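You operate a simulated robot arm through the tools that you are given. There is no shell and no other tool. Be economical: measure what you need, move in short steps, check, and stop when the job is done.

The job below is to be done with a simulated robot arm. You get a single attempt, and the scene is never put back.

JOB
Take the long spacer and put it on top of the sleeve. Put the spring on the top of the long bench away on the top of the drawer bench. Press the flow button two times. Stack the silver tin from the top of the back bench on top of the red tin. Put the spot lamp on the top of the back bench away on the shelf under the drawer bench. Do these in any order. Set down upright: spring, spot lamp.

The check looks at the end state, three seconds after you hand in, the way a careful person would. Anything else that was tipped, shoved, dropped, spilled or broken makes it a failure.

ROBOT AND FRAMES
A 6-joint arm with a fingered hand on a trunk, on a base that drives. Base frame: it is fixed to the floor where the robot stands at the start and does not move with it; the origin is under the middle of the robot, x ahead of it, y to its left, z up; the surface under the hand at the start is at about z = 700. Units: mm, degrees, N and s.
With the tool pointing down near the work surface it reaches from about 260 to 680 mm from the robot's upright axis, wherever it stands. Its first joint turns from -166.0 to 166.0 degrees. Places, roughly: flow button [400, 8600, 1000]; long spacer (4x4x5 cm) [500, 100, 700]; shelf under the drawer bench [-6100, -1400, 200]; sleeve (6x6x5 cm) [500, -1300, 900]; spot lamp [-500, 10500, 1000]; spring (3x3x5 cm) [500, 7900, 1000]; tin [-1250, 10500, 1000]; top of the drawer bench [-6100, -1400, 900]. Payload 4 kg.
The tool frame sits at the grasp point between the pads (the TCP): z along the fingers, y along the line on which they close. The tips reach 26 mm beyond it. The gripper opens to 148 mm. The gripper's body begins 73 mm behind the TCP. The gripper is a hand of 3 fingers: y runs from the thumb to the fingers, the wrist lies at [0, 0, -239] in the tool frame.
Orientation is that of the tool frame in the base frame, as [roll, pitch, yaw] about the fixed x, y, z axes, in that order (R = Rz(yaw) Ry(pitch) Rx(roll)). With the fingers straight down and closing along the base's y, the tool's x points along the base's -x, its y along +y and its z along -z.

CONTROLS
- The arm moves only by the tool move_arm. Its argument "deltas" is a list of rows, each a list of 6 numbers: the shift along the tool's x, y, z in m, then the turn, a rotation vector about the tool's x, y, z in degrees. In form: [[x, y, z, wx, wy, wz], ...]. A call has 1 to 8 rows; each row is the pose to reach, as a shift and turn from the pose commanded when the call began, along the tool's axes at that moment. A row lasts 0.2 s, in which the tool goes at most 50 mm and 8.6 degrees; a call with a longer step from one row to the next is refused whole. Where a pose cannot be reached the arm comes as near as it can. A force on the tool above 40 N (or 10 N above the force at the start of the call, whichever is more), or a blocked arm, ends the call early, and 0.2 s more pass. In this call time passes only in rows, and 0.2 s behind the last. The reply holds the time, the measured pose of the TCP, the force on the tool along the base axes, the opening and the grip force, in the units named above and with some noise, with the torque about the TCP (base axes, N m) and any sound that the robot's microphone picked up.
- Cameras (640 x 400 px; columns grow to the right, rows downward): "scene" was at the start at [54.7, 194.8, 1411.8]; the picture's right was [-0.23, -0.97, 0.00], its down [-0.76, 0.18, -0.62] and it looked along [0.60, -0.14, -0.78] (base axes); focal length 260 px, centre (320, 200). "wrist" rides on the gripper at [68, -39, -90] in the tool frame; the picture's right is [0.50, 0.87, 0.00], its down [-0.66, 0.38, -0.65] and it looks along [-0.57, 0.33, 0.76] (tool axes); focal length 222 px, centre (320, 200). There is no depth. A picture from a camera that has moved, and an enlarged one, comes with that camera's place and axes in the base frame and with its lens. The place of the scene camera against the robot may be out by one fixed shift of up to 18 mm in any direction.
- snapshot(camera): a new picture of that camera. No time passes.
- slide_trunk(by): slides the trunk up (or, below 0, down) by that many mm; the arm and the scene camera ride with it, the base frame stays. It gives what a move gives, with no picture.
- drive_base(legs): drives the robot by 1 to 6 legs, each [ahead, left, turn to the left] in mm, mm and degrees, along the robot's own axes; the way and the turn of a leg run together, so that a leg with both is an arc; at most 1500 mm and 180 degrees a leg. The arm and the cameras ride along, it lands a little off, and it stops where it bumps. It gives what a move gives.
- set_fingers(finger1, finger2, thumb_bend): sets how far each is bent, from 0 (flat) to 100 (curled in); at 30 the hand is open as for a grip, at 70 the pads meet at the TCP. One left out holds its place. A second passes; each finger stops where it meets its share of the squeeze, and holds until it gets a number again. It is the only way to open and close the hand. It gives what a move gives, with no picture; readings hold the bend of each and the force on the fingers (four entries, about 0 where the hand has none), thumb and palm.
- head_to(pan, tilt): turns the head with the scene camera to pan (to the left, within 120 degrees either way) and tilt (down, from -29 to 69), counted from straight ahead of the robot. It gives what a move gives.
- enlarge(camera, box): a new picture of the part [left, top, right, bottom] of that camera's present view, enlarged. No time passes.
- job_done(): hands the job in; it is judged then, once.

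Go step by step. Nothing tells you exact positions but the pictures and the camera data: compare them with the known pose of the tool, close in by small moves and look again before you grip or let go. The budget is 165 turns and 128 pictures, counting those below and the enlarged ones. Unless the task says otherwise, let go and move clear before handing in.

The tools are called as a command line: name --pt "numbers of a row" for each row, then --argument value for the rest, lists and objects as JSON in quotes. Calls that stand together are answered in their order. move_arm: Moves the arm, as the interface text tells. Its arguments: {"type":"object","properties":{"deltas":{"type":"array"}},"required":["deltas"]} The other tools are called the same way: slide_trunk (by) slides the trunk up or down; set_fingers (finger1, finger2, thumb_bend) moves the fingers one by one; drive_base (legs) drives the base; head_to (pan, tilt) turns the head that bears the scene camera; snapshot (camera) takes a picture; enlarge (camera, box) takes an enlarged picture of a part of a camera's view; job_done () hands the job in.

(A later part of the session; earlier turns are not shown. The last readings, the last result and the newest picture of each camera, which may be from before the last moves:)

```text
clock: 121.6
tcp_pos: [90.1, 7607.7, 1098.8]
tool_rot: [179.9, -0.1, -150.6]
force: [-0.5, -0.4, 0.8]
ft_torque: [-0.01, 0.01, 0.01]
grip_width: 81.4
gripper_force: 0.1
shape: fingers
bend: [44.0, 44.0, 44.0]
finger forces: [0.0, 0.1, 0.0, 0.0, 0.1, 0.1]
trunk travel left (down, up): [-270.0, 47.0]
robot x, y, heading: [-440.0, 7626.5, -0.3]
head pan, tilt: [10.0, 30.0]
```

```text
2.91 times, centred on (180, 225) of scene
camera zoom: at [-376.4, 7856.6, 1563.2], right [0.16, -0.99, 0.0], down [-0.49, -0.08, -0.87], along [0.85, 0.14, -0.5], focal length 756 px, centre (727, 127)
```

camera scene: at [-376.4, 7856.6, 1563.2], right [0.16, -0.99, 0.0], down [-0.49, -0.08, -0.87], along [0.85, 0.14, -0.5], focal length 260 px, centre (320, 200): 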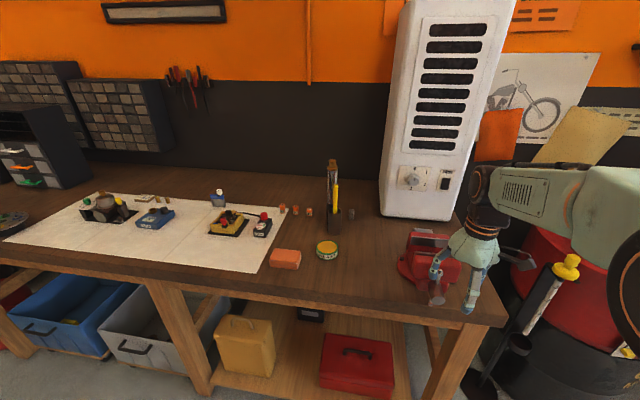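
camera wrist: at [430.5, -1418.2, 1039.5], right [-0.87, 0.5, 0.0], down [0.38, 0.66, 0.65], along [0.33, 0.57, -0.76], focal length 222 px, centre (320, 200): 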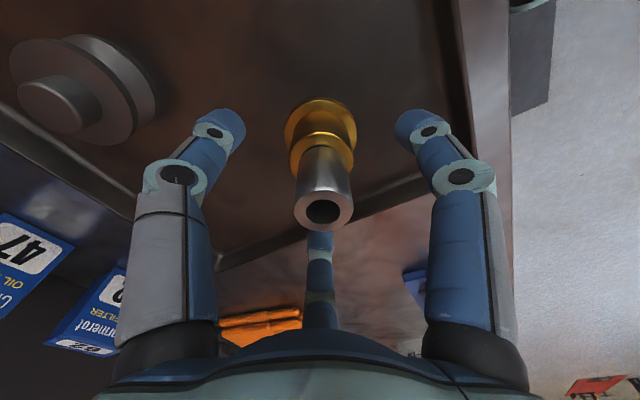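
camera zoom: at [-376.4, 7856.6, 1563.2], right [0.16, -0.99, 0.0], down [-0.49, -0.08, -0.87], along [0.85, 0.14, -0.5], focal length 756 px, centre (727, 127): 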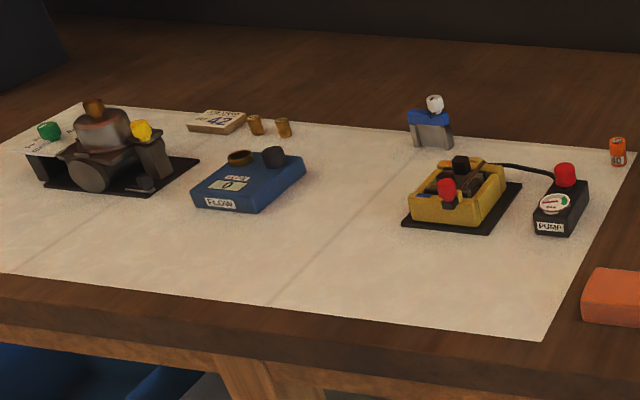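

The spring stands by the pen cup near [527, 7875]; the FLOW box with its dark button is near [396, 8628]. I'll do the button first: drive there.

drive_base --legs '[[0, 960, 0.4], [190, 0, 0]]'

set_fingers --finger1 70 --finger2 70 --thumb_bend 70

head_to --pan -5 --tilt 45

snapshot --camera "scene"

snapshot --camera "wrist"

```text
clock: 131.5
tcp_pos: [285.6, 8567.1, 1098.1]
tool_rot: [180.0, 0.0, -150.1]
force: [-0.3, 0.1, 0.2]
ft_torque: [-0.01, 0.06, -0.01]
grip_width: 82.0
gripper_force: 0.0
shape: fingers
bend: [44.0, 44.0, 44.0]
finger forces: [0.0, 0.1, 0.1, 0.1, 0.0, 0.1]
trunk travel left (down, up): [-270.0, 47.0]
robot x, y, heading: [-244.3, 8582.4, -0.3]
head pan, tilt: [10.0, 30.0]
```

```text
clock: 132.5
tcp_pos: [283.9, 8567.3, 1097.9]
tool_rot: [180.0, 0.0, -150.2]
force: [-0.1, 0.6, -0.2]
ft_torque: [-0.01, 0.0, 0.02]
grip_width: 0.3
gripper_force: 0.2
shape: fingers
bend: [69.0, 69.0, 70.0]
finger forces: [0.1, 0.0, 0.0, 0.0, 0.1, 0.0]
trunk travel left (down, up): [-270.0, 47.0]
robot x, y, heading: [-245.0, 8586.1, 0.0]
head pan, tilt: [10.0, 30.0]
```

```text
clock: 133.2
tcp_pos: [284.4, 8567.9, 1098.9]
tool_rot: [180.0, -0.1, -150.1]
force: [0.1, 0.2, 0.6]
ft_torque: [0.0, -0.02, 0.0]
grip_width: 0.1
gripper_force: 0.2
shape: fingers
bend: [69.0, 69.0, 70.0]
finger forces: [0.1, 0.1, 0.0, 0.0, 0.0, 0.1]
trunk travel left (down, up): [-270.0, 47.0]
robot x, y, heading: [-242.3, 8583.7, 0.1]
head pan, tilt: [-5.0, 45.0]
```

```text
92 pictures are left
camera scene: at [-191.5, 8789.5, 1540.6], right [-0.09, -1.0, 0.0], down [-0.7, 0.06, -0.71], along [0.7, -0.06, -0.71], focal length 260 px, centre (320, 200)
```

scene: 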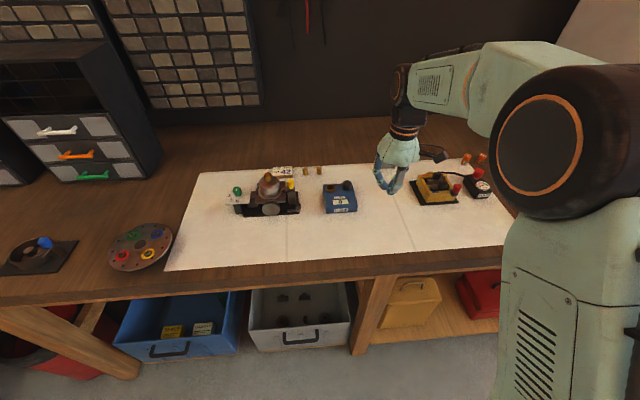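

```text
91 pictures are left
camera wrist: at [243.6, 8499.4, 1189.9], right [-0.86, 0.5, 0.0], down [0.38, 0.65, 0.65], along [0.33, 0.57, -0.76], focal length 222 px, centre (320, 200)
```

wrist: 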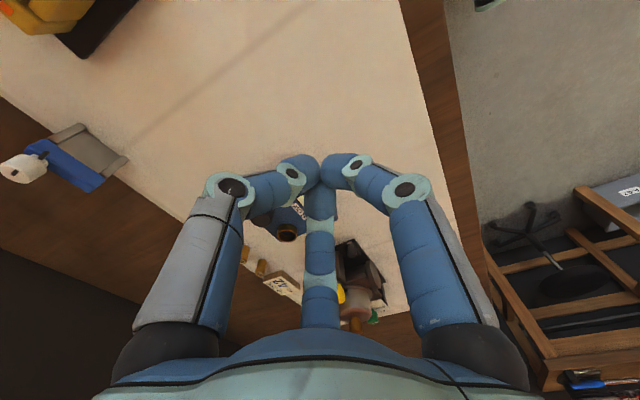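

enlarge --camera "scene" --box '[300, 150, 410, 230]'

```text
5.00 times, centred on (355, 190) of scene
camera zoom: at [-191.5, 8789.5, 1540.6], right [-0.09, -1.0, 0.0], down [-0.7, 0.06, -0.71], along [0.7, -0.06, -0.71], focal length 1300 px, centre (145, 250)
```

zoom: 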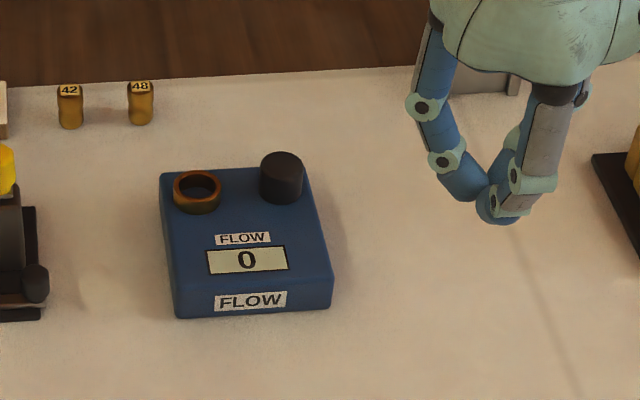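

Two candidates on the FLOW box: a dark cylinder and a guarded ring. Zooming closer.

enlarge --camera "scene" --box '[324, 172, 364, 197]'

```text
16.00 times, centred on (344, 184) of scene
camera zoom: at [-191.5, 8789.5, 1540.6], right [-0.09, -1.0, 0.0], down [-0.7, 0.06, -0.71], along [0.7, -0.06, -0.71], focal length 4159 px, centre (-64, 448)
```

zoom: 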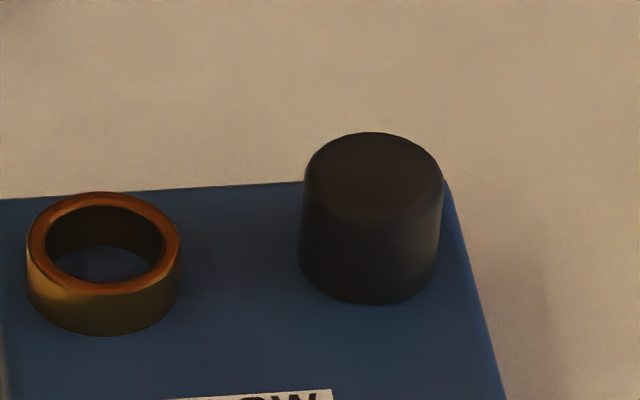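

The dark cylinder is the push button (the ring is empty, box surface shows inside). I move the closed fingertips above it, at about [407, 8649].

move_arm --pt "-0.037 0.0025 0 0 0 0" --pt "-0.074 0.005 0 0 0 0" --pt "-0.11 0.0075 0.01 0 0 0" --pt "-0.147 0.0095 0.03 0 0 0"

enlarge --camera "scene" --box '[300, 140, 410, 220]'

snapshot --camera "wrist"

```text
clock: 134.2
tcp_pos: [408.3, 8649.1, 1067.8]
tool_rot: [-180.0, -0.1, -150.2]
force: [-1.1, -0.4, -0.1]
ft_torque: [0.01, 0.01, 0.0]
grip_width: 0.3
gripper_force: 0.1
shape: fingers
bend: [69.0, 69.0, 70.0]
finger forces: [0.1, 0.0, 0.0, 0.0, 0.0, 0.1]
trunk travel left (down, up): [-270.0, 47.0]
robot x, y, heading: [-241.0, 8585.4, -0.6]
head pan, tilt: [-5.0, 45.0]
```

```text
5.00 times, centred on (355, 180) of scene
camera zoom: at [-189.9, 8790.1, 1540.4], right [-0.09, -1.0, 0.0], down [-0.71, 0.06, -0.71], along [0.7, -0.06, -0.71], focal length 1300 px, centre (145, 300)
```

zoom: 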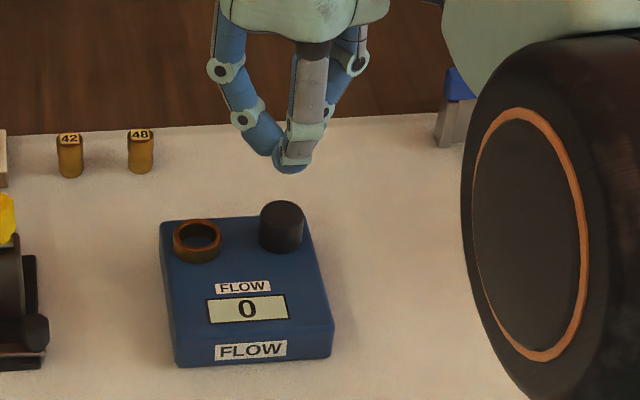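

```text
87 pictures are left
camera wrist: at [368.1, 8581.9, 1158.7], right [-0.86, 0.5, 0.0], down [0.38, 0.65, 0.65], along [0.33, 0.57, -0.76], focal length 222 px, centre (320, 200)
```

wrist: 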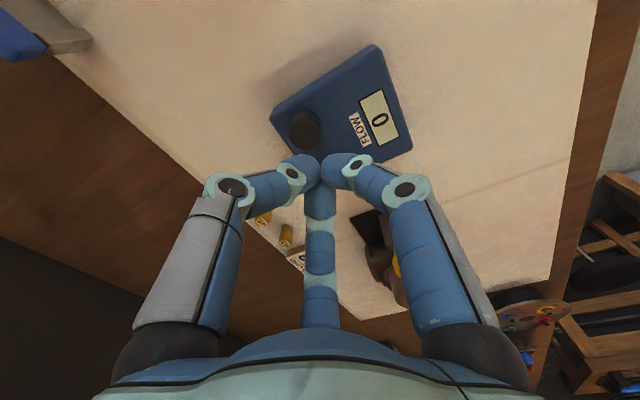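

Refined button position ≈ [419, 8647], top near z 990. I shift and go down to just above.

move_arm --pt "-0.0085 -0.0072 0.01 0 0 0" --pt "-0.0085 -0.0072 0.03 0 0 0" --pt "-0.0085 -0.0072 0.04 0 0 0"

enlarge --camera "scene" --box '[300, 140, 410, 220]'

enlarge --camera "wrist" --box '[240, 60, 400, 200]'

```text
clock: 135.0
tcp_pos: [417.1, 8648.2, 1027.4]
tool_rot: [180.0, 0.1, -150.3]
force: [0.9, -0.7, 0.6]
ft_torque: [-0.03, -0.03, -0.01]
grip_width: 0.2
gripper_force: 0.0
shape: fingers
bend: [69.0, 69.0, 70.0]
finger forces: [0.0, 0.0, 0.0, 0.0, 0.0, 0.1]
trunk travel left (down, up): [-270.0, 47.0]
robot x, y, heading: [-248.8, 8580.7, -0.0]
head pan, tilt: [-5.0, 45.0]
```

```text
5.00 times, centred on (355, 180) of scene
camera zoom: at [-191.0, 8789.5, 1540.6], right [-0.09, -1.0, 0.0], down [-0.7, 0.06, -0.71], along [0.7, -0.06, -0.71], focal length 1300 px, centre (145, 300)
```

zoom: 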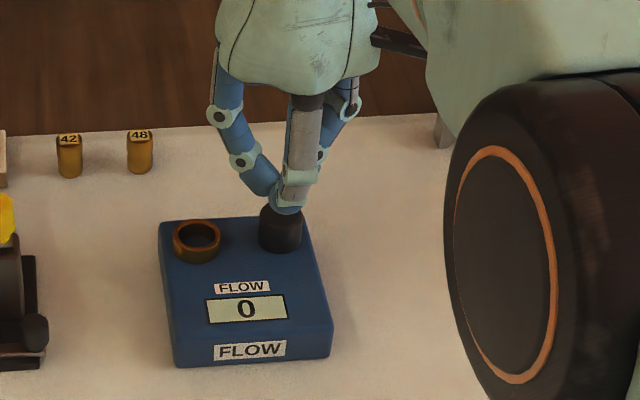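

```text
2.86 times, centred on (320, 130) of wrist
camera zoom: at [377.6, 8579.1, 1119.0], right [-0.86, 0.5, 0.0], down [0.38, 0.65, 0.65], along [0.33, 0.57, -0.76], focal length 635 px, centre (320, 400)
```

zoom: 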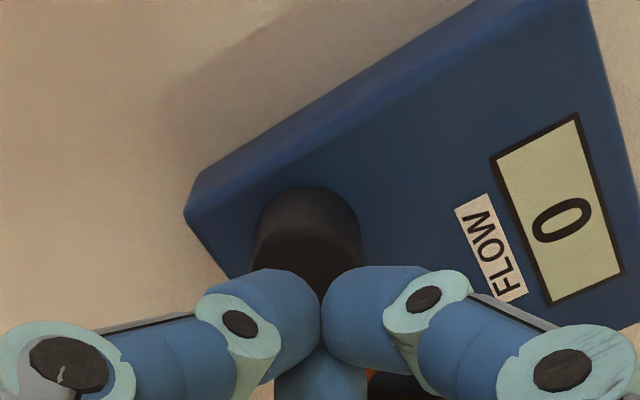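

Nudging 5 mm and creeping down for the first press.

move_arm --pt "-0.0058 0 0 0 0 0" --pt "-0.0058 0 0.004 0 0 0" --pt "-0.0058 0 0.007 0 0 0" --pt "-0.0058 0 0.01 0 0 0"

enlarge --camera "scene" --box '[300, 140, 410, 220]'

```text
clock: 136.0
tcp_pos: [423.7, 8648.7, 1018.4]
tool_rot: [-179.9, 0.0, -150.2]
force: [-0.5, -0.2, 0.3]
ft_torque: [-0.03, 0.0, 0.02]
grip_width: 0.5
gripper_force: 0.0
shape: fingers
bend: [69.0, 69.0, 70.0]
finger forces: [0.0, 0.1, 0.0, 0.0, 0.0, 0.1]
trunk travel left (down, up): [-270.0, 47.0]
robot x, y, heading: [-244.8, 8584.3, -0.3]
head pan, tilt: [-5.0, 45.0]
```

```text
5.00 times, centred on (355, 180) of scene
camera zoom: at [-191.5, 8789.4, 1540.6], right [-0.09, -1.0, 0.0], down [-0.7, 0.06, -0.71], along [0.7, -0.06, -0.71], focal length 1300 px, centre (145, 300)
```

zoom: 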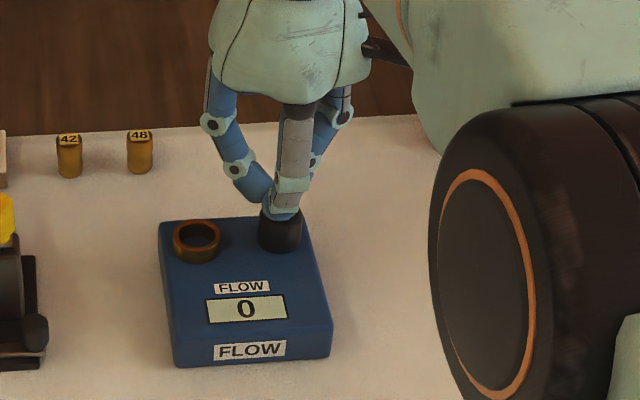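

Well aligned and almost touching; creeping further.

move_arm --pt "0 0 0.003 0 0 0" --pt "0 0 0.006 0 0 0" --pt "0 0 0.009 0 0 0"

```text
clock: 136.8
tcp_pos: [422.8, 8648.9, 1008.8]
tool_rot: [179.9, 0.0, -150.1]
force: [0.0, -0.7, 1.8]
ft_torque: [-0.03, 0.01, 0.0]
grip_width: 0.0
gripper_force: 0.8
shape: fingers
bend: [70.0, 70.0, 70.0]
finger forces: [1.0, 1.4, 0.0, 0.0, 0.0, 0.0]
trunk travel left (down, up): [-270.0, 47.0]
robot x, y, heading: [-246.0, 8586.7, -0.2]
head pan, tilt: [-5.0, 45.0]
```

Light contact, no click yet. Pressing a little further.

move_arm --pt "0 0 0.0015 0 0 0" --pt "0 0 0.003 0 0 0" --pt "0 0 0.0045 0 0 0"

enlarge --camera "scene" --box '[300, 140, 410, 220]'

```text
clock: 137.6
tcp_pos: [422.9, 8650.5, 1006.3]
tool_rot: [180.0, 0.0, -150.3]
force: [0.4, 0.0, 3.9]
ft_torque: [0.03, 0.03, -0.01]
grip_width: 0.0
gripper_force: 2.4
shape: fingers
bend: [70.0, 70.0, 70.0]
finger forces: [2.0, 2.3, 0.1, 0.1, 1.2, 0.1]
trunk travel left (down, up): [-270.0, 47.0]
robot x, y, heading: [-242.6, 8586.5, -0.4]
head pan, tilt: [-5.0, 45.0]
```

```text
5.00 times, centred on (355, 180) of scene
camera zoom: at [-191.9, 8789.5, 1540.6], right [-0.09, -1.0, 0.0], down [-0.7, 0.06, -0.71], along [0.7, -0.06, -0.71], focal length 1300 px, centre (145, 300)
```

zoom: 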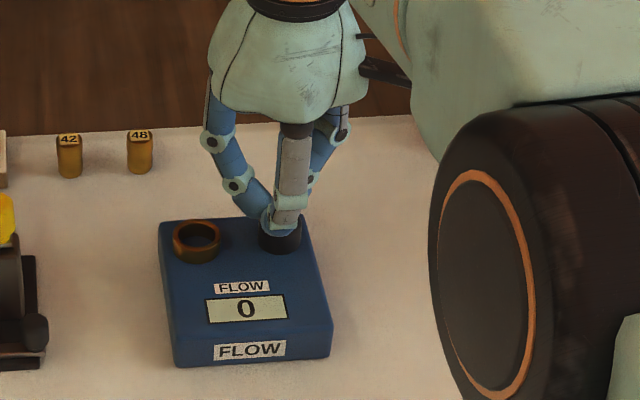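

The button gives; pressing on in small steps.

move_arm --pt "0 0 0.0015 0 0 0" --pt "0 0 0.003 0 0 0" --pt "0 0 0.0045 0 0 0"

enlarge --camera "scene" --box '[300, 140, 410, 220]'

```text
clock: 138.4
tcp_pos: [422.4, 8649.8, 1000.2]
tool_rot: [-180.0, 0.0, -150.3]
force: [-0.7, 0.9, 5.0]
ft_torque: [0.05, 0.02, -0.04]
grip_width: 0.1
gripper_force: 4.3
shape: fingers
bend: [70.0, 70.0, 70.0]
finger forces: [3.1, 3.2, 0.0, 0.1, 1.7, 0.0]
trunk travel left (down, up): [-270.0, 47.0]
robot x, y, heading: [-246.1, 8586.1, -0.1]
head pan, tilt: [-5.0, 45.0]
heard: click
```

```text
5.00 times, centred on (355, 180) of scene
camera zoom: at [-192.2, 8789.6, 1540.6], right [-0.09, -1.0, 0.0], down [-0.7, 0.06, -0.71], along [0.7, -0.06, -0.71], focal length 1300 px, centre (145, 300)
```

zoom: 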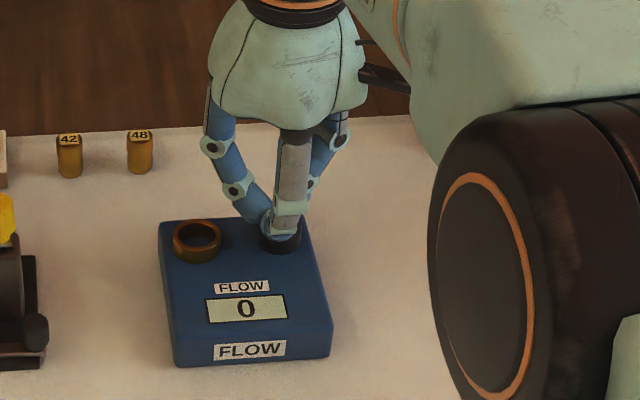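

Click heard. Releasing fully and checking the counter.

move_arm --pt "0 0 -0.01 0 0 0" --pt "0 0 -0.025 0 0 0"

enlarge --camera "scene" --box '[300, 140, 410, 220]'

```text
clock: 139.0
tcp_pos: [422.4, 8649.0, 1026.2]
tool_rot: [179.9, 0.0, -150.2]
force: [-0.2, -0.2, 0.5]
ft_torque: [-0.01, -0.03, 0.01]
grip_width: 0.0
gripper_force: 0.1
shape: fingers
bend: [70.0, 70.0, 70.0]
finger forces: [0.0, 0.0, 0.0, 0.0, 0.0, 0.0]
trunk travel left (down, up): [-270.0, 47.0]
robot x, y, heading: [-246.1, 8584.3, -0.5]
head pan, tilt: [-5.0, 45.0]
```

```text
5.00 times, centred on (355, 180) of scene
camera zoom: at [-191.6, 8789.4, 1540.6], right [-0.09, -1.0, 0.0], down [-0.7, 0.06, -0.71], along [0.7, -0.06, -0.71], focal length 1300 px, centre (145, 300)
```

zoom: 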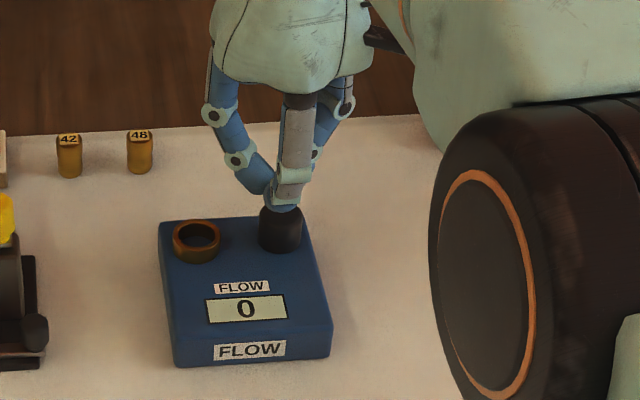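

The click registered and the button sprang back (the display appears static). Second press, same depth.

move_arm --pt "0 0 0.012 0 0 0" --pt "0 0 0.018 0 0 0" --pt "0 0 0.021 0 0 0" --pt "0 0 0.0235 0 0 0" --pt "0 0 0.026 0 0 0"

enlarge --camera "scene" --box '[300, 140, 410, 220]'

```text
clock: 140.2
tcp_pos: [422.3, 8649.6, 1001.0]
tool_rot: [180.0, 0.0, -150.2]
force: [1.0, 0.2, 6.5]
ft_torque: [0.03, -0.02, 0.03]
grip_width: 0.3
gripper_force: 4.3
shape: fingers
bend: [70.0, 70.0, 70.0]
finger forces: [2.7, 3.3, 0.0, 0.1, 2.8, 0.0]
trunk travel left (down, up): [-270.0, 47.0]
robot x, y, heading: [-247.2, 8588.8, -0.2]
head pan, tilt: [-5.0, 45.0]
heard: click
```

```text
5.00 times, centred on (355, 180) of scene
camera zoom: at [-192.0, 8789.5, 1540.7], right [-0.09, -1.0, 0.0], down [-0.7, 0.06, -0.71], along [0.7, -0.06, -0.71], focal length 1300 px, centre (145, 300)
```

zoom: 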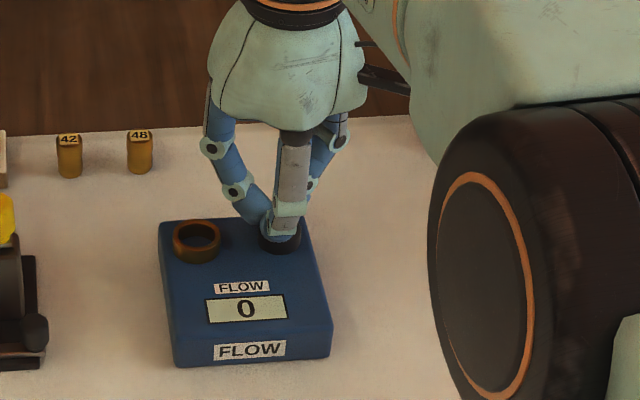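

Second click heard. I lift away, back off, turn left to face the back bench and drive up to view it.

move_arm --pt "0 0 -0.03 0 0 0" --pt "0 0 -0.07 0 0 0" --pt "0 0 -0.11 0 0 0"

drive_base --legs '[[-400, 0, 0], [0, 0, 90], [700, 250, 0]]'

head_to --pan 0 --tilt 28

snapshot --camera "scene"

```text
clock: 141.0
tcp_pos: [415.6, 8649.1, 1097.9]
tool_rot: [-180.0, -0.2, -150.2]
force: [-0.7, -0.2, -0.1]
ft_torque: [-0.01, -0.01, 0.01]
grip_width: 0.1
gripper_force: 0.1
shape: fingers
bend: [70.0, 70.0, 70.0]
finger forces: [0.0, 0.0, 0.0, 0.0, 0.0, 0.0]
out of reach, approached as far as the arm can: row 3
trunk travel left (down, up): [-270.0, 47.0]
robot x, y, heading: [-247.9, 8581.8, -0.2]
head pan, tilt: [-5.0, 45.0]
```

```text
clock: 151.0
tcp_pos: [-938.9, 9954.4, 1097.5]
tool_rot: [180.0, 0.0, -61.0]
force: [0.1, 0.7, -0.3]
ft_torque: [-0.04, 0.0, 0.0]
grip_width: 0.0
gripper_force: 0.0
shape: fingers
bend: [70.0, 70.0, 70.0]
finger forces: [0.0, 0.0, 0.0, 0.1, 0.0, 0.0]
trunk travel left (down, up): [-270.0, 47.0]
robot x, y, heading: [-883.4, 9295.3, 88.8]
head pan, tilt: [-5.0, 45.0]
```

```text
clock: 151.8
tcp_pos: [-938.6, 9953.8, 1096.4]
tool_rot: [179.9, 0.0, -61.0]
force: [0.6, 0.0, 0.2]
ft_torque: [0.01, -0.02, -0.01]
grip_width: 0.0
gripper_force: 0.2
shape: fingers
bend: [70.0, 70.0, 70.0]
finger forces: [0.1, 0.1, 0.0, 0.1, 0.0, 0.0]
trunk travel left (down, up): [-270.0, 47.0]
robot x, y, heading: [-885.7, 9294.0, 89.3]
head pan, tilt: [0.0, 28.0]
```

```text
79 pictures are left
camera scene: at [-1093.5, 9361.6, 1566.3], right [1.0, -0.02, 0.0], down [-0.01, -0.47, -0.88], along [0.01, 0.88, -0.47], focal length 260 px, centre (320, 200)
```

scene: 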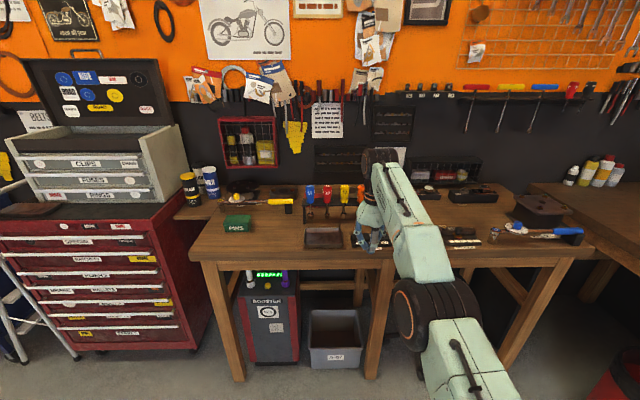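

enlarge --camera "scene" --box '[210, 150, 370, 250]'

enlarge --camera "scene" --box '[390, 150, 600, 260]'

```text
4.00 times, centred on (290, 200) of scene
camera zoom: at [-1093.5, 9361.6, 1566.3], right [1.0, -0.02, 0.0], down [-0.01, -0.47, -0.88], along [0.01, 0.88, -0.47], focal length 1040 px, centre (440, 200)
```

zoom: 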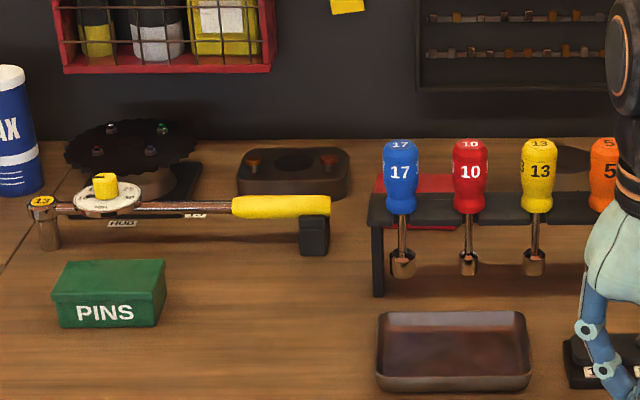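

```text
3.05 times, centred on (495, 205) of scene
camera zoom: at [-1093.5, 9361.6, 1566.3], right [1.0, -0.02, 0.0], down [-0.01, -0.47, -0.88], along [0.01, 0.88, -0.47], focal length 792 px, centre (-213, 185)
```

zoom: 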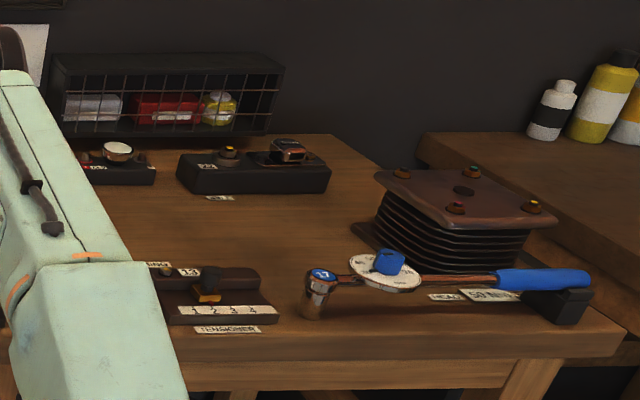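

The tins aren't obvious; the arm hides part of the bench. I shift left for a better view.

drive_base --legs '[[0, 400, 0]]'

head_to --pan -10 --tilt 30

snapshot --camera "scene"

enlarge --camera "scene" --box '[300, 120, 500, 245]'

```text
clock: 155.8
tcp_pos: [-1341.1, 9962.1, 1096.4]
tool_rot: [-179.9, 0.0, -61.0]
force: [0.7, -0.1, -0.2]
ft_torque: [0.01, 0.0, -0.01]
grip_width: 0.0
gripper_force: 0.0
shape: fingers
bend: [70.0, 70.0, 70.0]
finger forces: [0.0, 0.0, 0.0, 0.0, 0.0, 0.0]
trunk travel left (down, up): [-270.0, 47.0]
robot x, y, heading: [-1283.3, 9299.0, 88.9]
head pan, tilt: [0.0, 28.0]
```

```text
clock: 156.6
tcp_pos: [-1340.8, 9960.9, 1096.3]
tool_rot: [180.0, 0.0, -61.0]
force: [-0.2, 0.5, -0.2]
ft_torque: [0.0, -0.01, 0.04]
grip_width: 0.0
gripper_force: 0.0
shape: fingers
bend: [70.0, 70.0, 70.0]
finger forces: [0.0, 0.1, 0.0, 0.0, 0.0, 0.0]
trunk travel left (down, up): [-270.0, 47.0]
robot x, y, heading: [-1284.9, 9300.8, 89.0]
head pan, tilt: [-10.0, 30.0]
```

```text
76 pictures are left
camera scene: at [-1479.9, 9366.4, 1563.2], right [0.98, -0.19, 0.0], down [-0.1, -0.49, -0.87], along [0.17, 0.85, -0.5], focal length 260 px, centre (320, 200)
```

scene: 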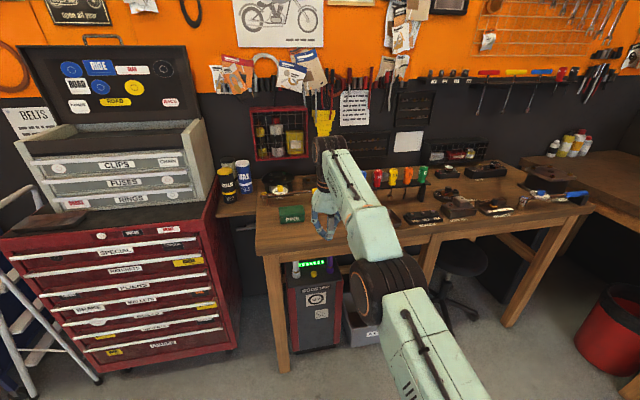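

```text
3.20 times, centred on (400, 182) of scene
camera zoom: at [-1479.9, 9366.4, 1563.2], right [0.98, -0.19, 0.0], down [-0.1, -0.49, -0.87], along [0.17, 0.85, -0.5], focal length 832 px, centre (64, 256)
```

zoom: 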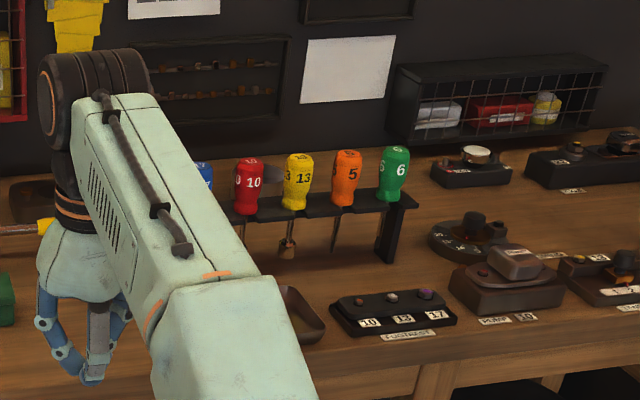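

I swing the hand to the right, out of the camera's line, and look again.

move_arm --pt "0.038 -0.029 0 0 0 0" --pt "0.076 -0.058 0 0 0 0" --pt "0.114 -0.087 0 0 0 0" --pt "0.152 -0.116 0 0 0 0" --pt "0.19 -0.145 0 0 0 0" --pt "0.228 -0.174 0 0 0 0" --pt "0.265 -0.203 0 0 0 0" --pt "0.3 -0.232 0 0 0 0"

head_to --pan -16 --tilt 26

enlarge --camera "scene" --box '[190, 140, 350, 240]'

enlarge --camera "scene" --box '[330, 140, 490, 240]'

```text
clock: 158.4
tcp_pos: [-992.6, 9809.3, 1096.1]
tool_rot: [-179.9, 0.0, -61.0]
force: [0.2, 0.1, 0.4]
ft_torque: [0.01, 0.01, 0.03]
grip_width: 0.0
gripper_force: 0.0
shape: fingers
bend: [70.0, 70.0, 70.0]
finger forces: [0.1, 0.0, 0.0, 0.1, 0.1, 0.0]
out of reach, approached as far as the arm can: row 1
trunk travel left (down, up): [-270.0, 47.0]
robot x, y, heading: [-1288.2, 9302.3, 89.0]
head pan, tilt: [-10.0, 30.0]
```

```text
clock: 159.0
tcp_pos: [-993.4, 9810.1, 1097.6]
tool_rot: [180.0, 0.1, -61.0]
force: [0.8, 0.3, -0.3]
ft_torque: [0.02, 0.0, 0.0]
grip_width: 0.1
gripper_force: 0.0
shape: fingers
bend: [70.0, 70.0, 70.0]
finger forces: [0.0, 0.0, 0.0, 0.1, 0.0, 0.0]
trunk travel left (down, up): [-270.0, 47.0]
robot x, y, heading: [-1287.1, 9298.8, 89.0]
head pan, tilt: [-16.0, 26.0]
```

```text
4.00 times, centred on (270, 190) of scene
camera zoom: at [-1470.4, 9365.5, 1569.5], right [0.96, -0.29, 0.0], down [-0.13, -0.42, -0.9], along [0.26, 0.86, -0.44], focal length 1040 px, centre (520, 240)
```

zoom: 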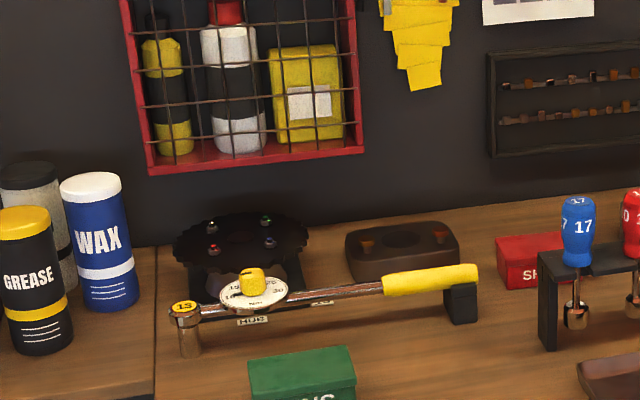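

```text
4.00 times, centred on (410, 190) of scene
camera zoom: at [-1470.4, 9365.5, 1569.5], right [0.96, -0.29, 0.0], down [-0.13, -0.42, -0.9], along [0.26, 0.86, -0.44], focal length 1040 px, centre (-40, 240)
```

zoom: 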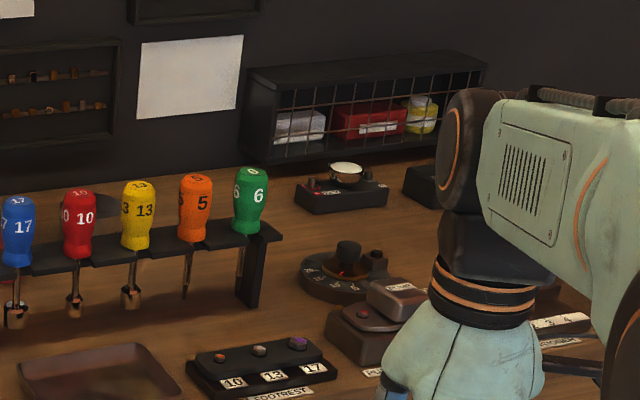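

enlarge --camera "scene" --box '[225, 180, 305, 230]'

enlarge --camera "scene" --box '[300, 165, 380, 215]'

```text
8.00 times, centred on (265, 205) of scene
camera zoom: at [-1470.4, 9365.5, 1569.5], right [0.96, -0.29, 0.0], down [-0.13, -0.42, -0.9], along [0.26, 0.86, -0.44], focal length 2079 px, centre (760, 160)
```

zoom: 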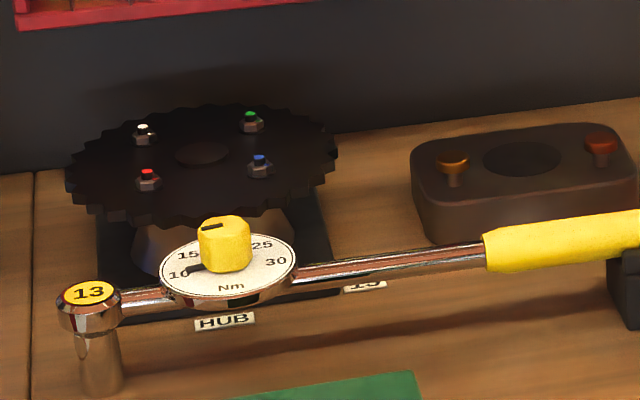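

```text
8.00 times, centred on (340, 190) of scene
camera zoom: at [-1470.4, 9365.5, 1569.5], right [0.96, -0.29, 0.0], down [-0.13, -0.42, -0.9], along [0.26, 0.86, -0.44], focal length 2079 px, centre (160, 280)
```

zoom: 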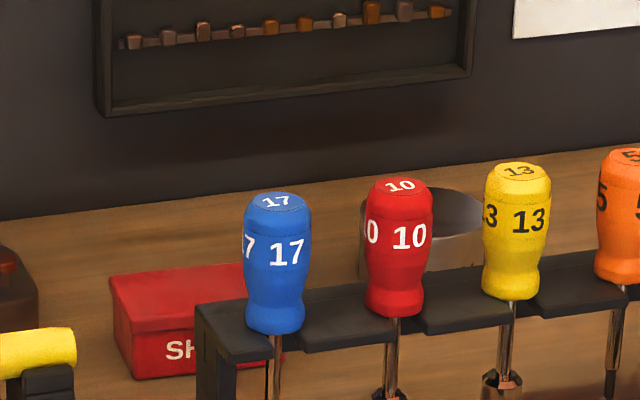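

The red tin ("SHIMS") stands behind the screwdriver rack; the silver tin isn't visible yet. I move right to see the rest of the bench.

drive_base --legs '[[0, -600, 0]]'

head_to --pan 0 --tilt 32

snapshot --camera "scene"

enlarge --camera "scene" --box '[190, 140, 350, 240]'

enlarge --camera "scene" --box '[320, 140, 480, 240]'

```text
clock: 164.7
tcp_pos: [-398.3, 9801.9, 1096.4]
tool_rot: [179.9, -0.1, -60.8]
force: [0.5, -0.3, 0.0]
ft_torque: [-0.04, 0.0, 0.01]
grip_width: 0.0
gripper_force: 0.1
shape: fingers
bend: [70.0, 70.0, 70.0]
finger forces: [0.0, 0.1, 0.0, 0.0, 0.1, 0.0]
trunk travel left (down, up): [-270.0, 47.0]
robot x, y, heading: [-691.3, 9289.5, 89.0]
head pan, tilt: [-16.0, 26.0]
```

```text
clock: 165.5
tcp_pos: [-398.1, 9801.5, 1096.2]
tool_rot: [-180.0, 0.1, -60.9]
force: [0.1, 0.3, -0.3]
ft_torque: [-0.04, 0.03, 0.0]
grip_width: 0.0
gripper_force: 0.0
shape: fingers
bend: [70.0, 70.0, 70.0]
finger forces: [0.0, 0.1, 0.1, 0.1, 0.0, 0.1]
trunk travel left (down, up): [-270.0, 47.0]
robot x, y, heading: [-691.2, 9288.1, 89.3]
head pan, tilt: [0.0, 32.0]
```

```text
70 pictures are left
camera scene: at [-898.7, 9356.8, 1560.1], right [1.0, -0.02, 0.0], down [-0.01, -0.53, -0.85], along [0.01, 0.85, -0.53], focal length 260 px, centre (320, 200)
```

scene: 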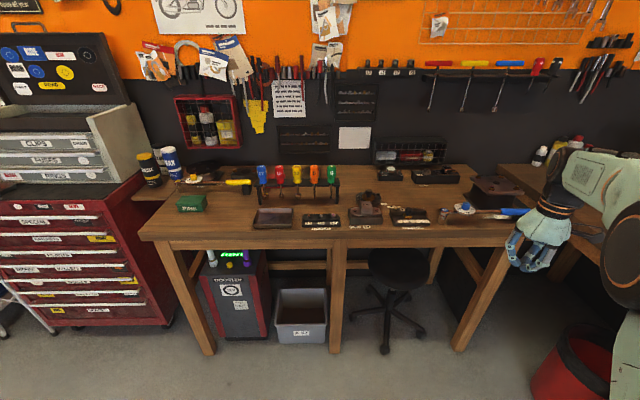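

```text
4.00 times, centred on (270, 190) of scene
camera zoom: at [-898.7, 9356.8, 1560.1], right [1.0, -0.02, 0.0], down [-0.01, -0.53, -0.85], along [0.01, 0.85, -0.53], focal length 1040 px, centre (520, 240)
```

zoom: 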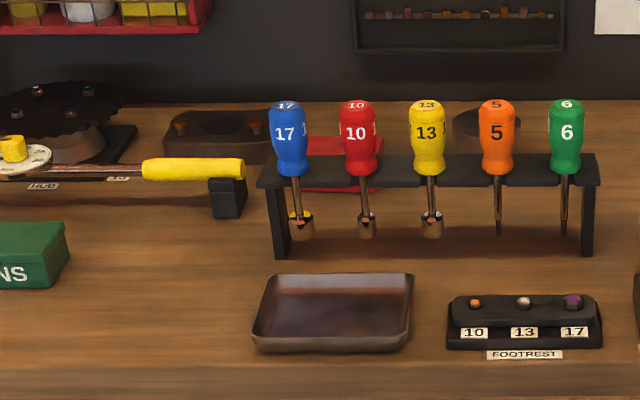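

```text
4.00 times, centred on (400, 190) of scene
camera zoom: at [-898.7, 9356.8, 1560.1], right [1.0, -0.02, 0.0], down [-0.01, -0.53, -0.85], along [0.01, 0.85, -0.53], focal length 1040 px, centre (0, 240)
```

zoom: 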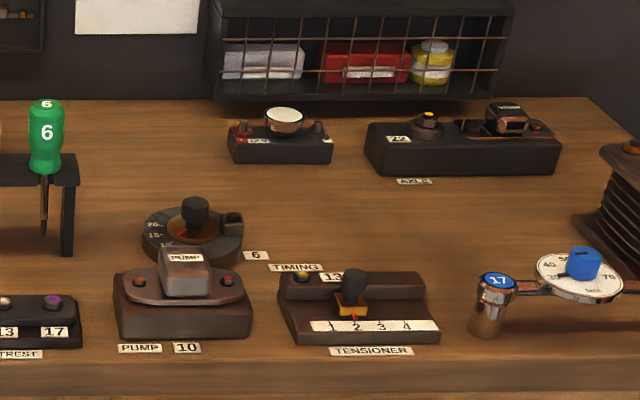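

I still need to find the silver tin (expected near [-1250, 10500]). I pull the hand back and drive closer for a steeper view of that area.

move_arm --pt "0.033 0.018 0 0 0 0" --pt "0.066 0.036 0 0 0 0" --pt "0.1 0.055 0 0 0 0" --pt "0.131 0.073 0 0 0 0"

drive_base --legs '[[0, 400, 0], [370, 0, 0]]'

head_to --pan 0 --tilt 40

snapshot --camera "scene"

```text
clock: 166.5
tcp_pos: [-400.2, 9650.4, 1097.7]
tool_rot: [-179.8, 0.0, -60.8]
force: [-0.5, -0.1, 0.5]
ft_torque: [0.03, -0.04, 0.0]
grip_width: 0.0
gripper_force: 0.0
shape: fingers
bend: [70.0, 70.0, 70.0]
finger forces: [0.0, 0.1, 0.0, 0.1, 0.0, 0.0]
trunk travel left (down, up): [-270.0, 47.0]
robot x, y, heading: [-691.4, 9286.3, 89.1]
head pan, tilt: [0.0, 32.0]
```

```text
clock: 172.5
tcp_pos: [-794.7, 10023.6, 1096.7]
tool_rot: [-180.0, -0.1, -60.8]
force: [0.4, -0.3, 1.0]
ft_torque: [-0.03, 0.04, 0.0]
grip_width: 0.0
gripper_force: 0.1
shape: fingers
bend: [70.0, 70.0, 70.0]
finger forces: [0.0, 0.0, 0.1, 0.1, 0.0, 0.0]
trunk travel left (down, up): [-270.0, 47.0]
robot x, y, heading: [-1081.1, 9660.6, 89.3]
head pan, tilt: [0.0, 32.0]
```

```text
clock: 173.2
tcp_pos: [-794.5, 10023.6, 1096.5]
tool_rot: [180.0, 0.0, -60.7]
force: [-0.2, -0.5, -0.3]
ft_torque: [0.01, -0.01, -0.01]
grip_width: 0.0
gripper_force: 0.1
shape: fingers
bend: [70.0, 70.0, 70.0]
finger forces: [0.0, 0.1, 0.0, 0.1, 0.1, 0.0]
trunk travel left (down, up): [-270.0, 47.0]
robot x, y, heading: [-1082.0, 9660.3, 89.1]
head pan, tilt: [0.0, 40.0]
```

```text
67 pictures are left
camera scene: at [-1294.5, 9723.1, 1547.9], right [1.0, -0.01, 0.0], down [-0.01, -0.64, -0.77], along [0.01, 0.77, -0.64], focal length 260 px, centre (320, 200)
```

scene: 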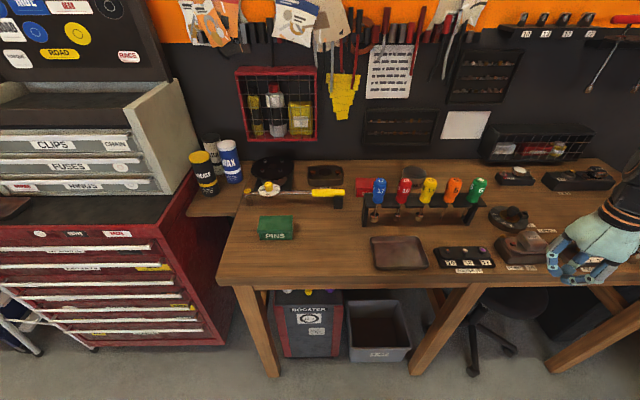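

enlarge --camera "scene" --box '[240, 140, 400, 240]'

enlarge --camera "scene" --box '[380, 140, 620, 290]'

```text
4.00 times, centred on (320, 190) of scene
camera zoom: at [-1294.5, 9723.1, 1547.9], right [1.0, -0.01, 0.0], down [-0.01, -0.64, -0.77], along [0.01, 0.77, -0.64], focal length 1040 px, centre (320, 240)
```

zoom: 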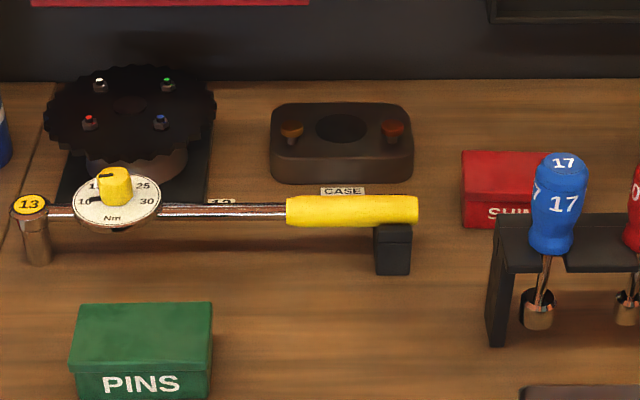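

```text
2.67 times, centred on (500, 215) of scene
camera zoom: at [-1294.5, 9723.1, 1547.9], right [1.0, -0.01, 0.0], down [-0.01, -0.64, -0.77], along [0.01, 0.77, -0.64], focal length 693 px, centre (-160, 160)
```

zoom: 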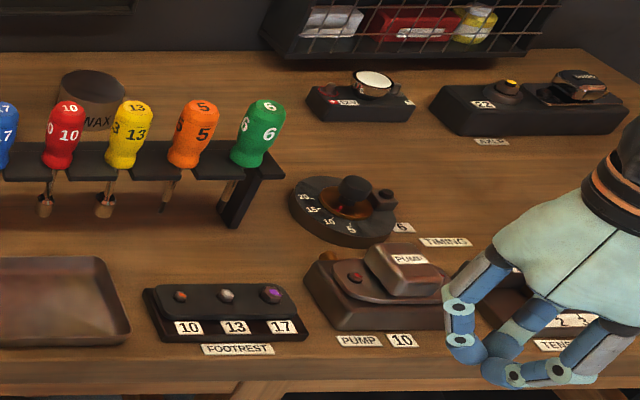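

The round grey "WAX" tin behind the rack is the silver tin (≈[-925, 10560]); the red tin is "SHIMS" (≈[-1120, 10470]). Reaching so deep needs a close approach, so I check my base's extent against the bench.

enlarge --camera "scene" --box '[395, 155, 435, 180]'

head_to --pan -20 --tilt 69

snapshot --camera "scene"

```text
16.00 times, centred on (415, 168) of scene
camera zoom: at [-1294.5, 9723.1, 1547.9], right [1.0, -0.01, 0.0], down [-0.01, -0.64, -0.77], along [0.01, 0.77, -0.64], focal length 4159 px, centre (-1200, 720)
```

zoom: 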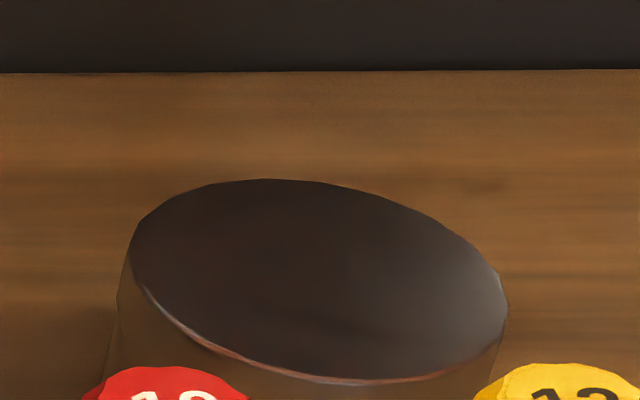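

```text
clock: 174.2
tcp_pos: [-794.0, 10023.9, 1097.0]
tool_rot: [179.9, 0.1, -60.7]
force: [-0.6, 0.9, 0.1]
ft_torque: [0.0, -0.01, -0.02]
grip_width: 0.1
gripper_force: 0.0
shape: fingers
bend: [70.0, 70.0, 70.0]
finger forces: [0.0, 0.0, 0.0, 0.0, 0.0, 0.0]
trunk travel left (down, up): [-270.0, 47.0]
robot x, y, heading: [-1082.4, 9663.4, 89.2]
head pan, tilt: [-20.0, 68.8]
```

```text
63 pictures are left
camera scene: at [-1275.8, 9690.6, 1511.8], right [0.94, -0.35, 0.0], down [-0.33, -0.87, -0.36], along [0.13, 0.34, -0.93], focal length 260 px, centre (320, 200)
```

scene: 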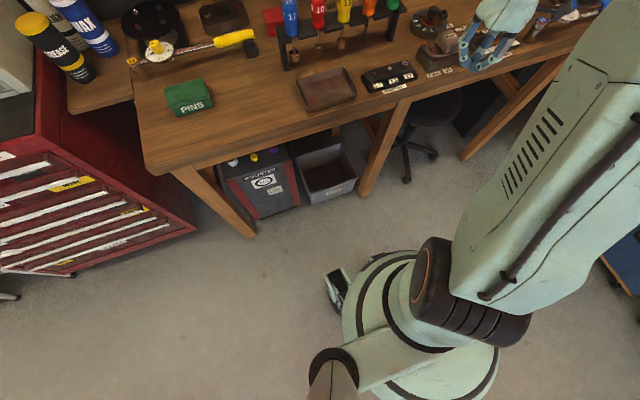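

My round base is only about 200 mm in radius and low, so I can come closer. Wax tin top ≈ [-928, 10538, 1000], red tin ≈ [-1101, 10510]; screwdrivers in the rack (y ≈ 10311) reach z ≈ 1128, so I'll enter around the rack's right end.

slide_trunk --by 46

drive_base --legs '[[0, -85, 0.8], [220, 0, 0]]'

head_to --pan -15 --tilt 45

snapshot --camera "scene"

```text
clock: 175.0
tcp_pos: [-794.0, 10022.9, 1143.0]
tool_rot: [179.9, 0.0, -60.9]
force: [0.4, -0.6, 0.0]
ft_torque: [0.02, -0.01, 0.0]
grip_width: 0.0
gripper_force: 0.0
shape: fingers
bend: [70.0, 70.0, 70.0]
finger forces: [0.0, 0.0, 0.1, 0.0, 0.0, 0.1]
trunk travel left (down, up): [-316.0, 1.0]
robot x, y, heading: [-1084.7, 9659.6, 89.3]
head pan, tilt: [-20.0, 68.8]
```

```text
clock: 177.7
tcp_pos: [-716.4, 10246.7, 1143.4]
tool_rot: [179.9, 0.0, -59.8]
force: [0.1, -1.0, 0.1]
ft_torque: [-0.05, -0.01, -0.02]
grip_width: 0.1
gripper_force: 0.0
shape: fingers
bend: [70.0, 70.0, 70.0]
finger forces: [0.0, 0.1, 0.1, 0.0, 0.1, 0.1]
trunk travel left (down, up): [-316.0, 1.0]
robot x, y, heading: [-1002.3, 9880.0, 90.2]
head pan, tilt: [-20.0, 68.8]
```

```text
clock: 178.6
tcp_pos: [-714.7, 10246.3, 1143.1]
tool_rot: [180.0, 0.0, -59.9]
force: [0.8, -0.8, -0.6]
ft_torque: [-0.02, 0.02, 0.03]
grip_width: 0.0
gripper_force: 0.0
shape: fingers
bend: [70.0, 70.0, 70.0]
finger forces: [0.0, 0.1, 0.0, 0.0, 0.1, 0.1]
trunk travel left (down, up): [-316.0, 1.0]
robot x, y, heading: [-1002.2, 9879.2, 90.3]
head pan, tilt: [-15.0, 45.0]
```

```text
62 pictures are left
camera scene: at [-1190.1, 9927.1, 1588.2], right [0.97, -0.26, 0.0], down [-0.18, -0.68, -0.71], along [0.18, 0.68, -0.71], focal length 260 px, centre (320, 200)
```

scene: 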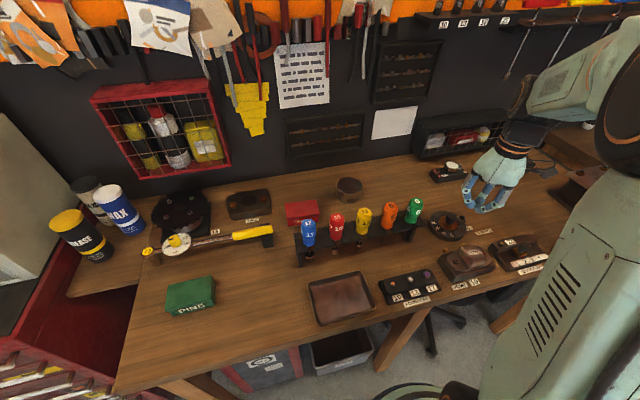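

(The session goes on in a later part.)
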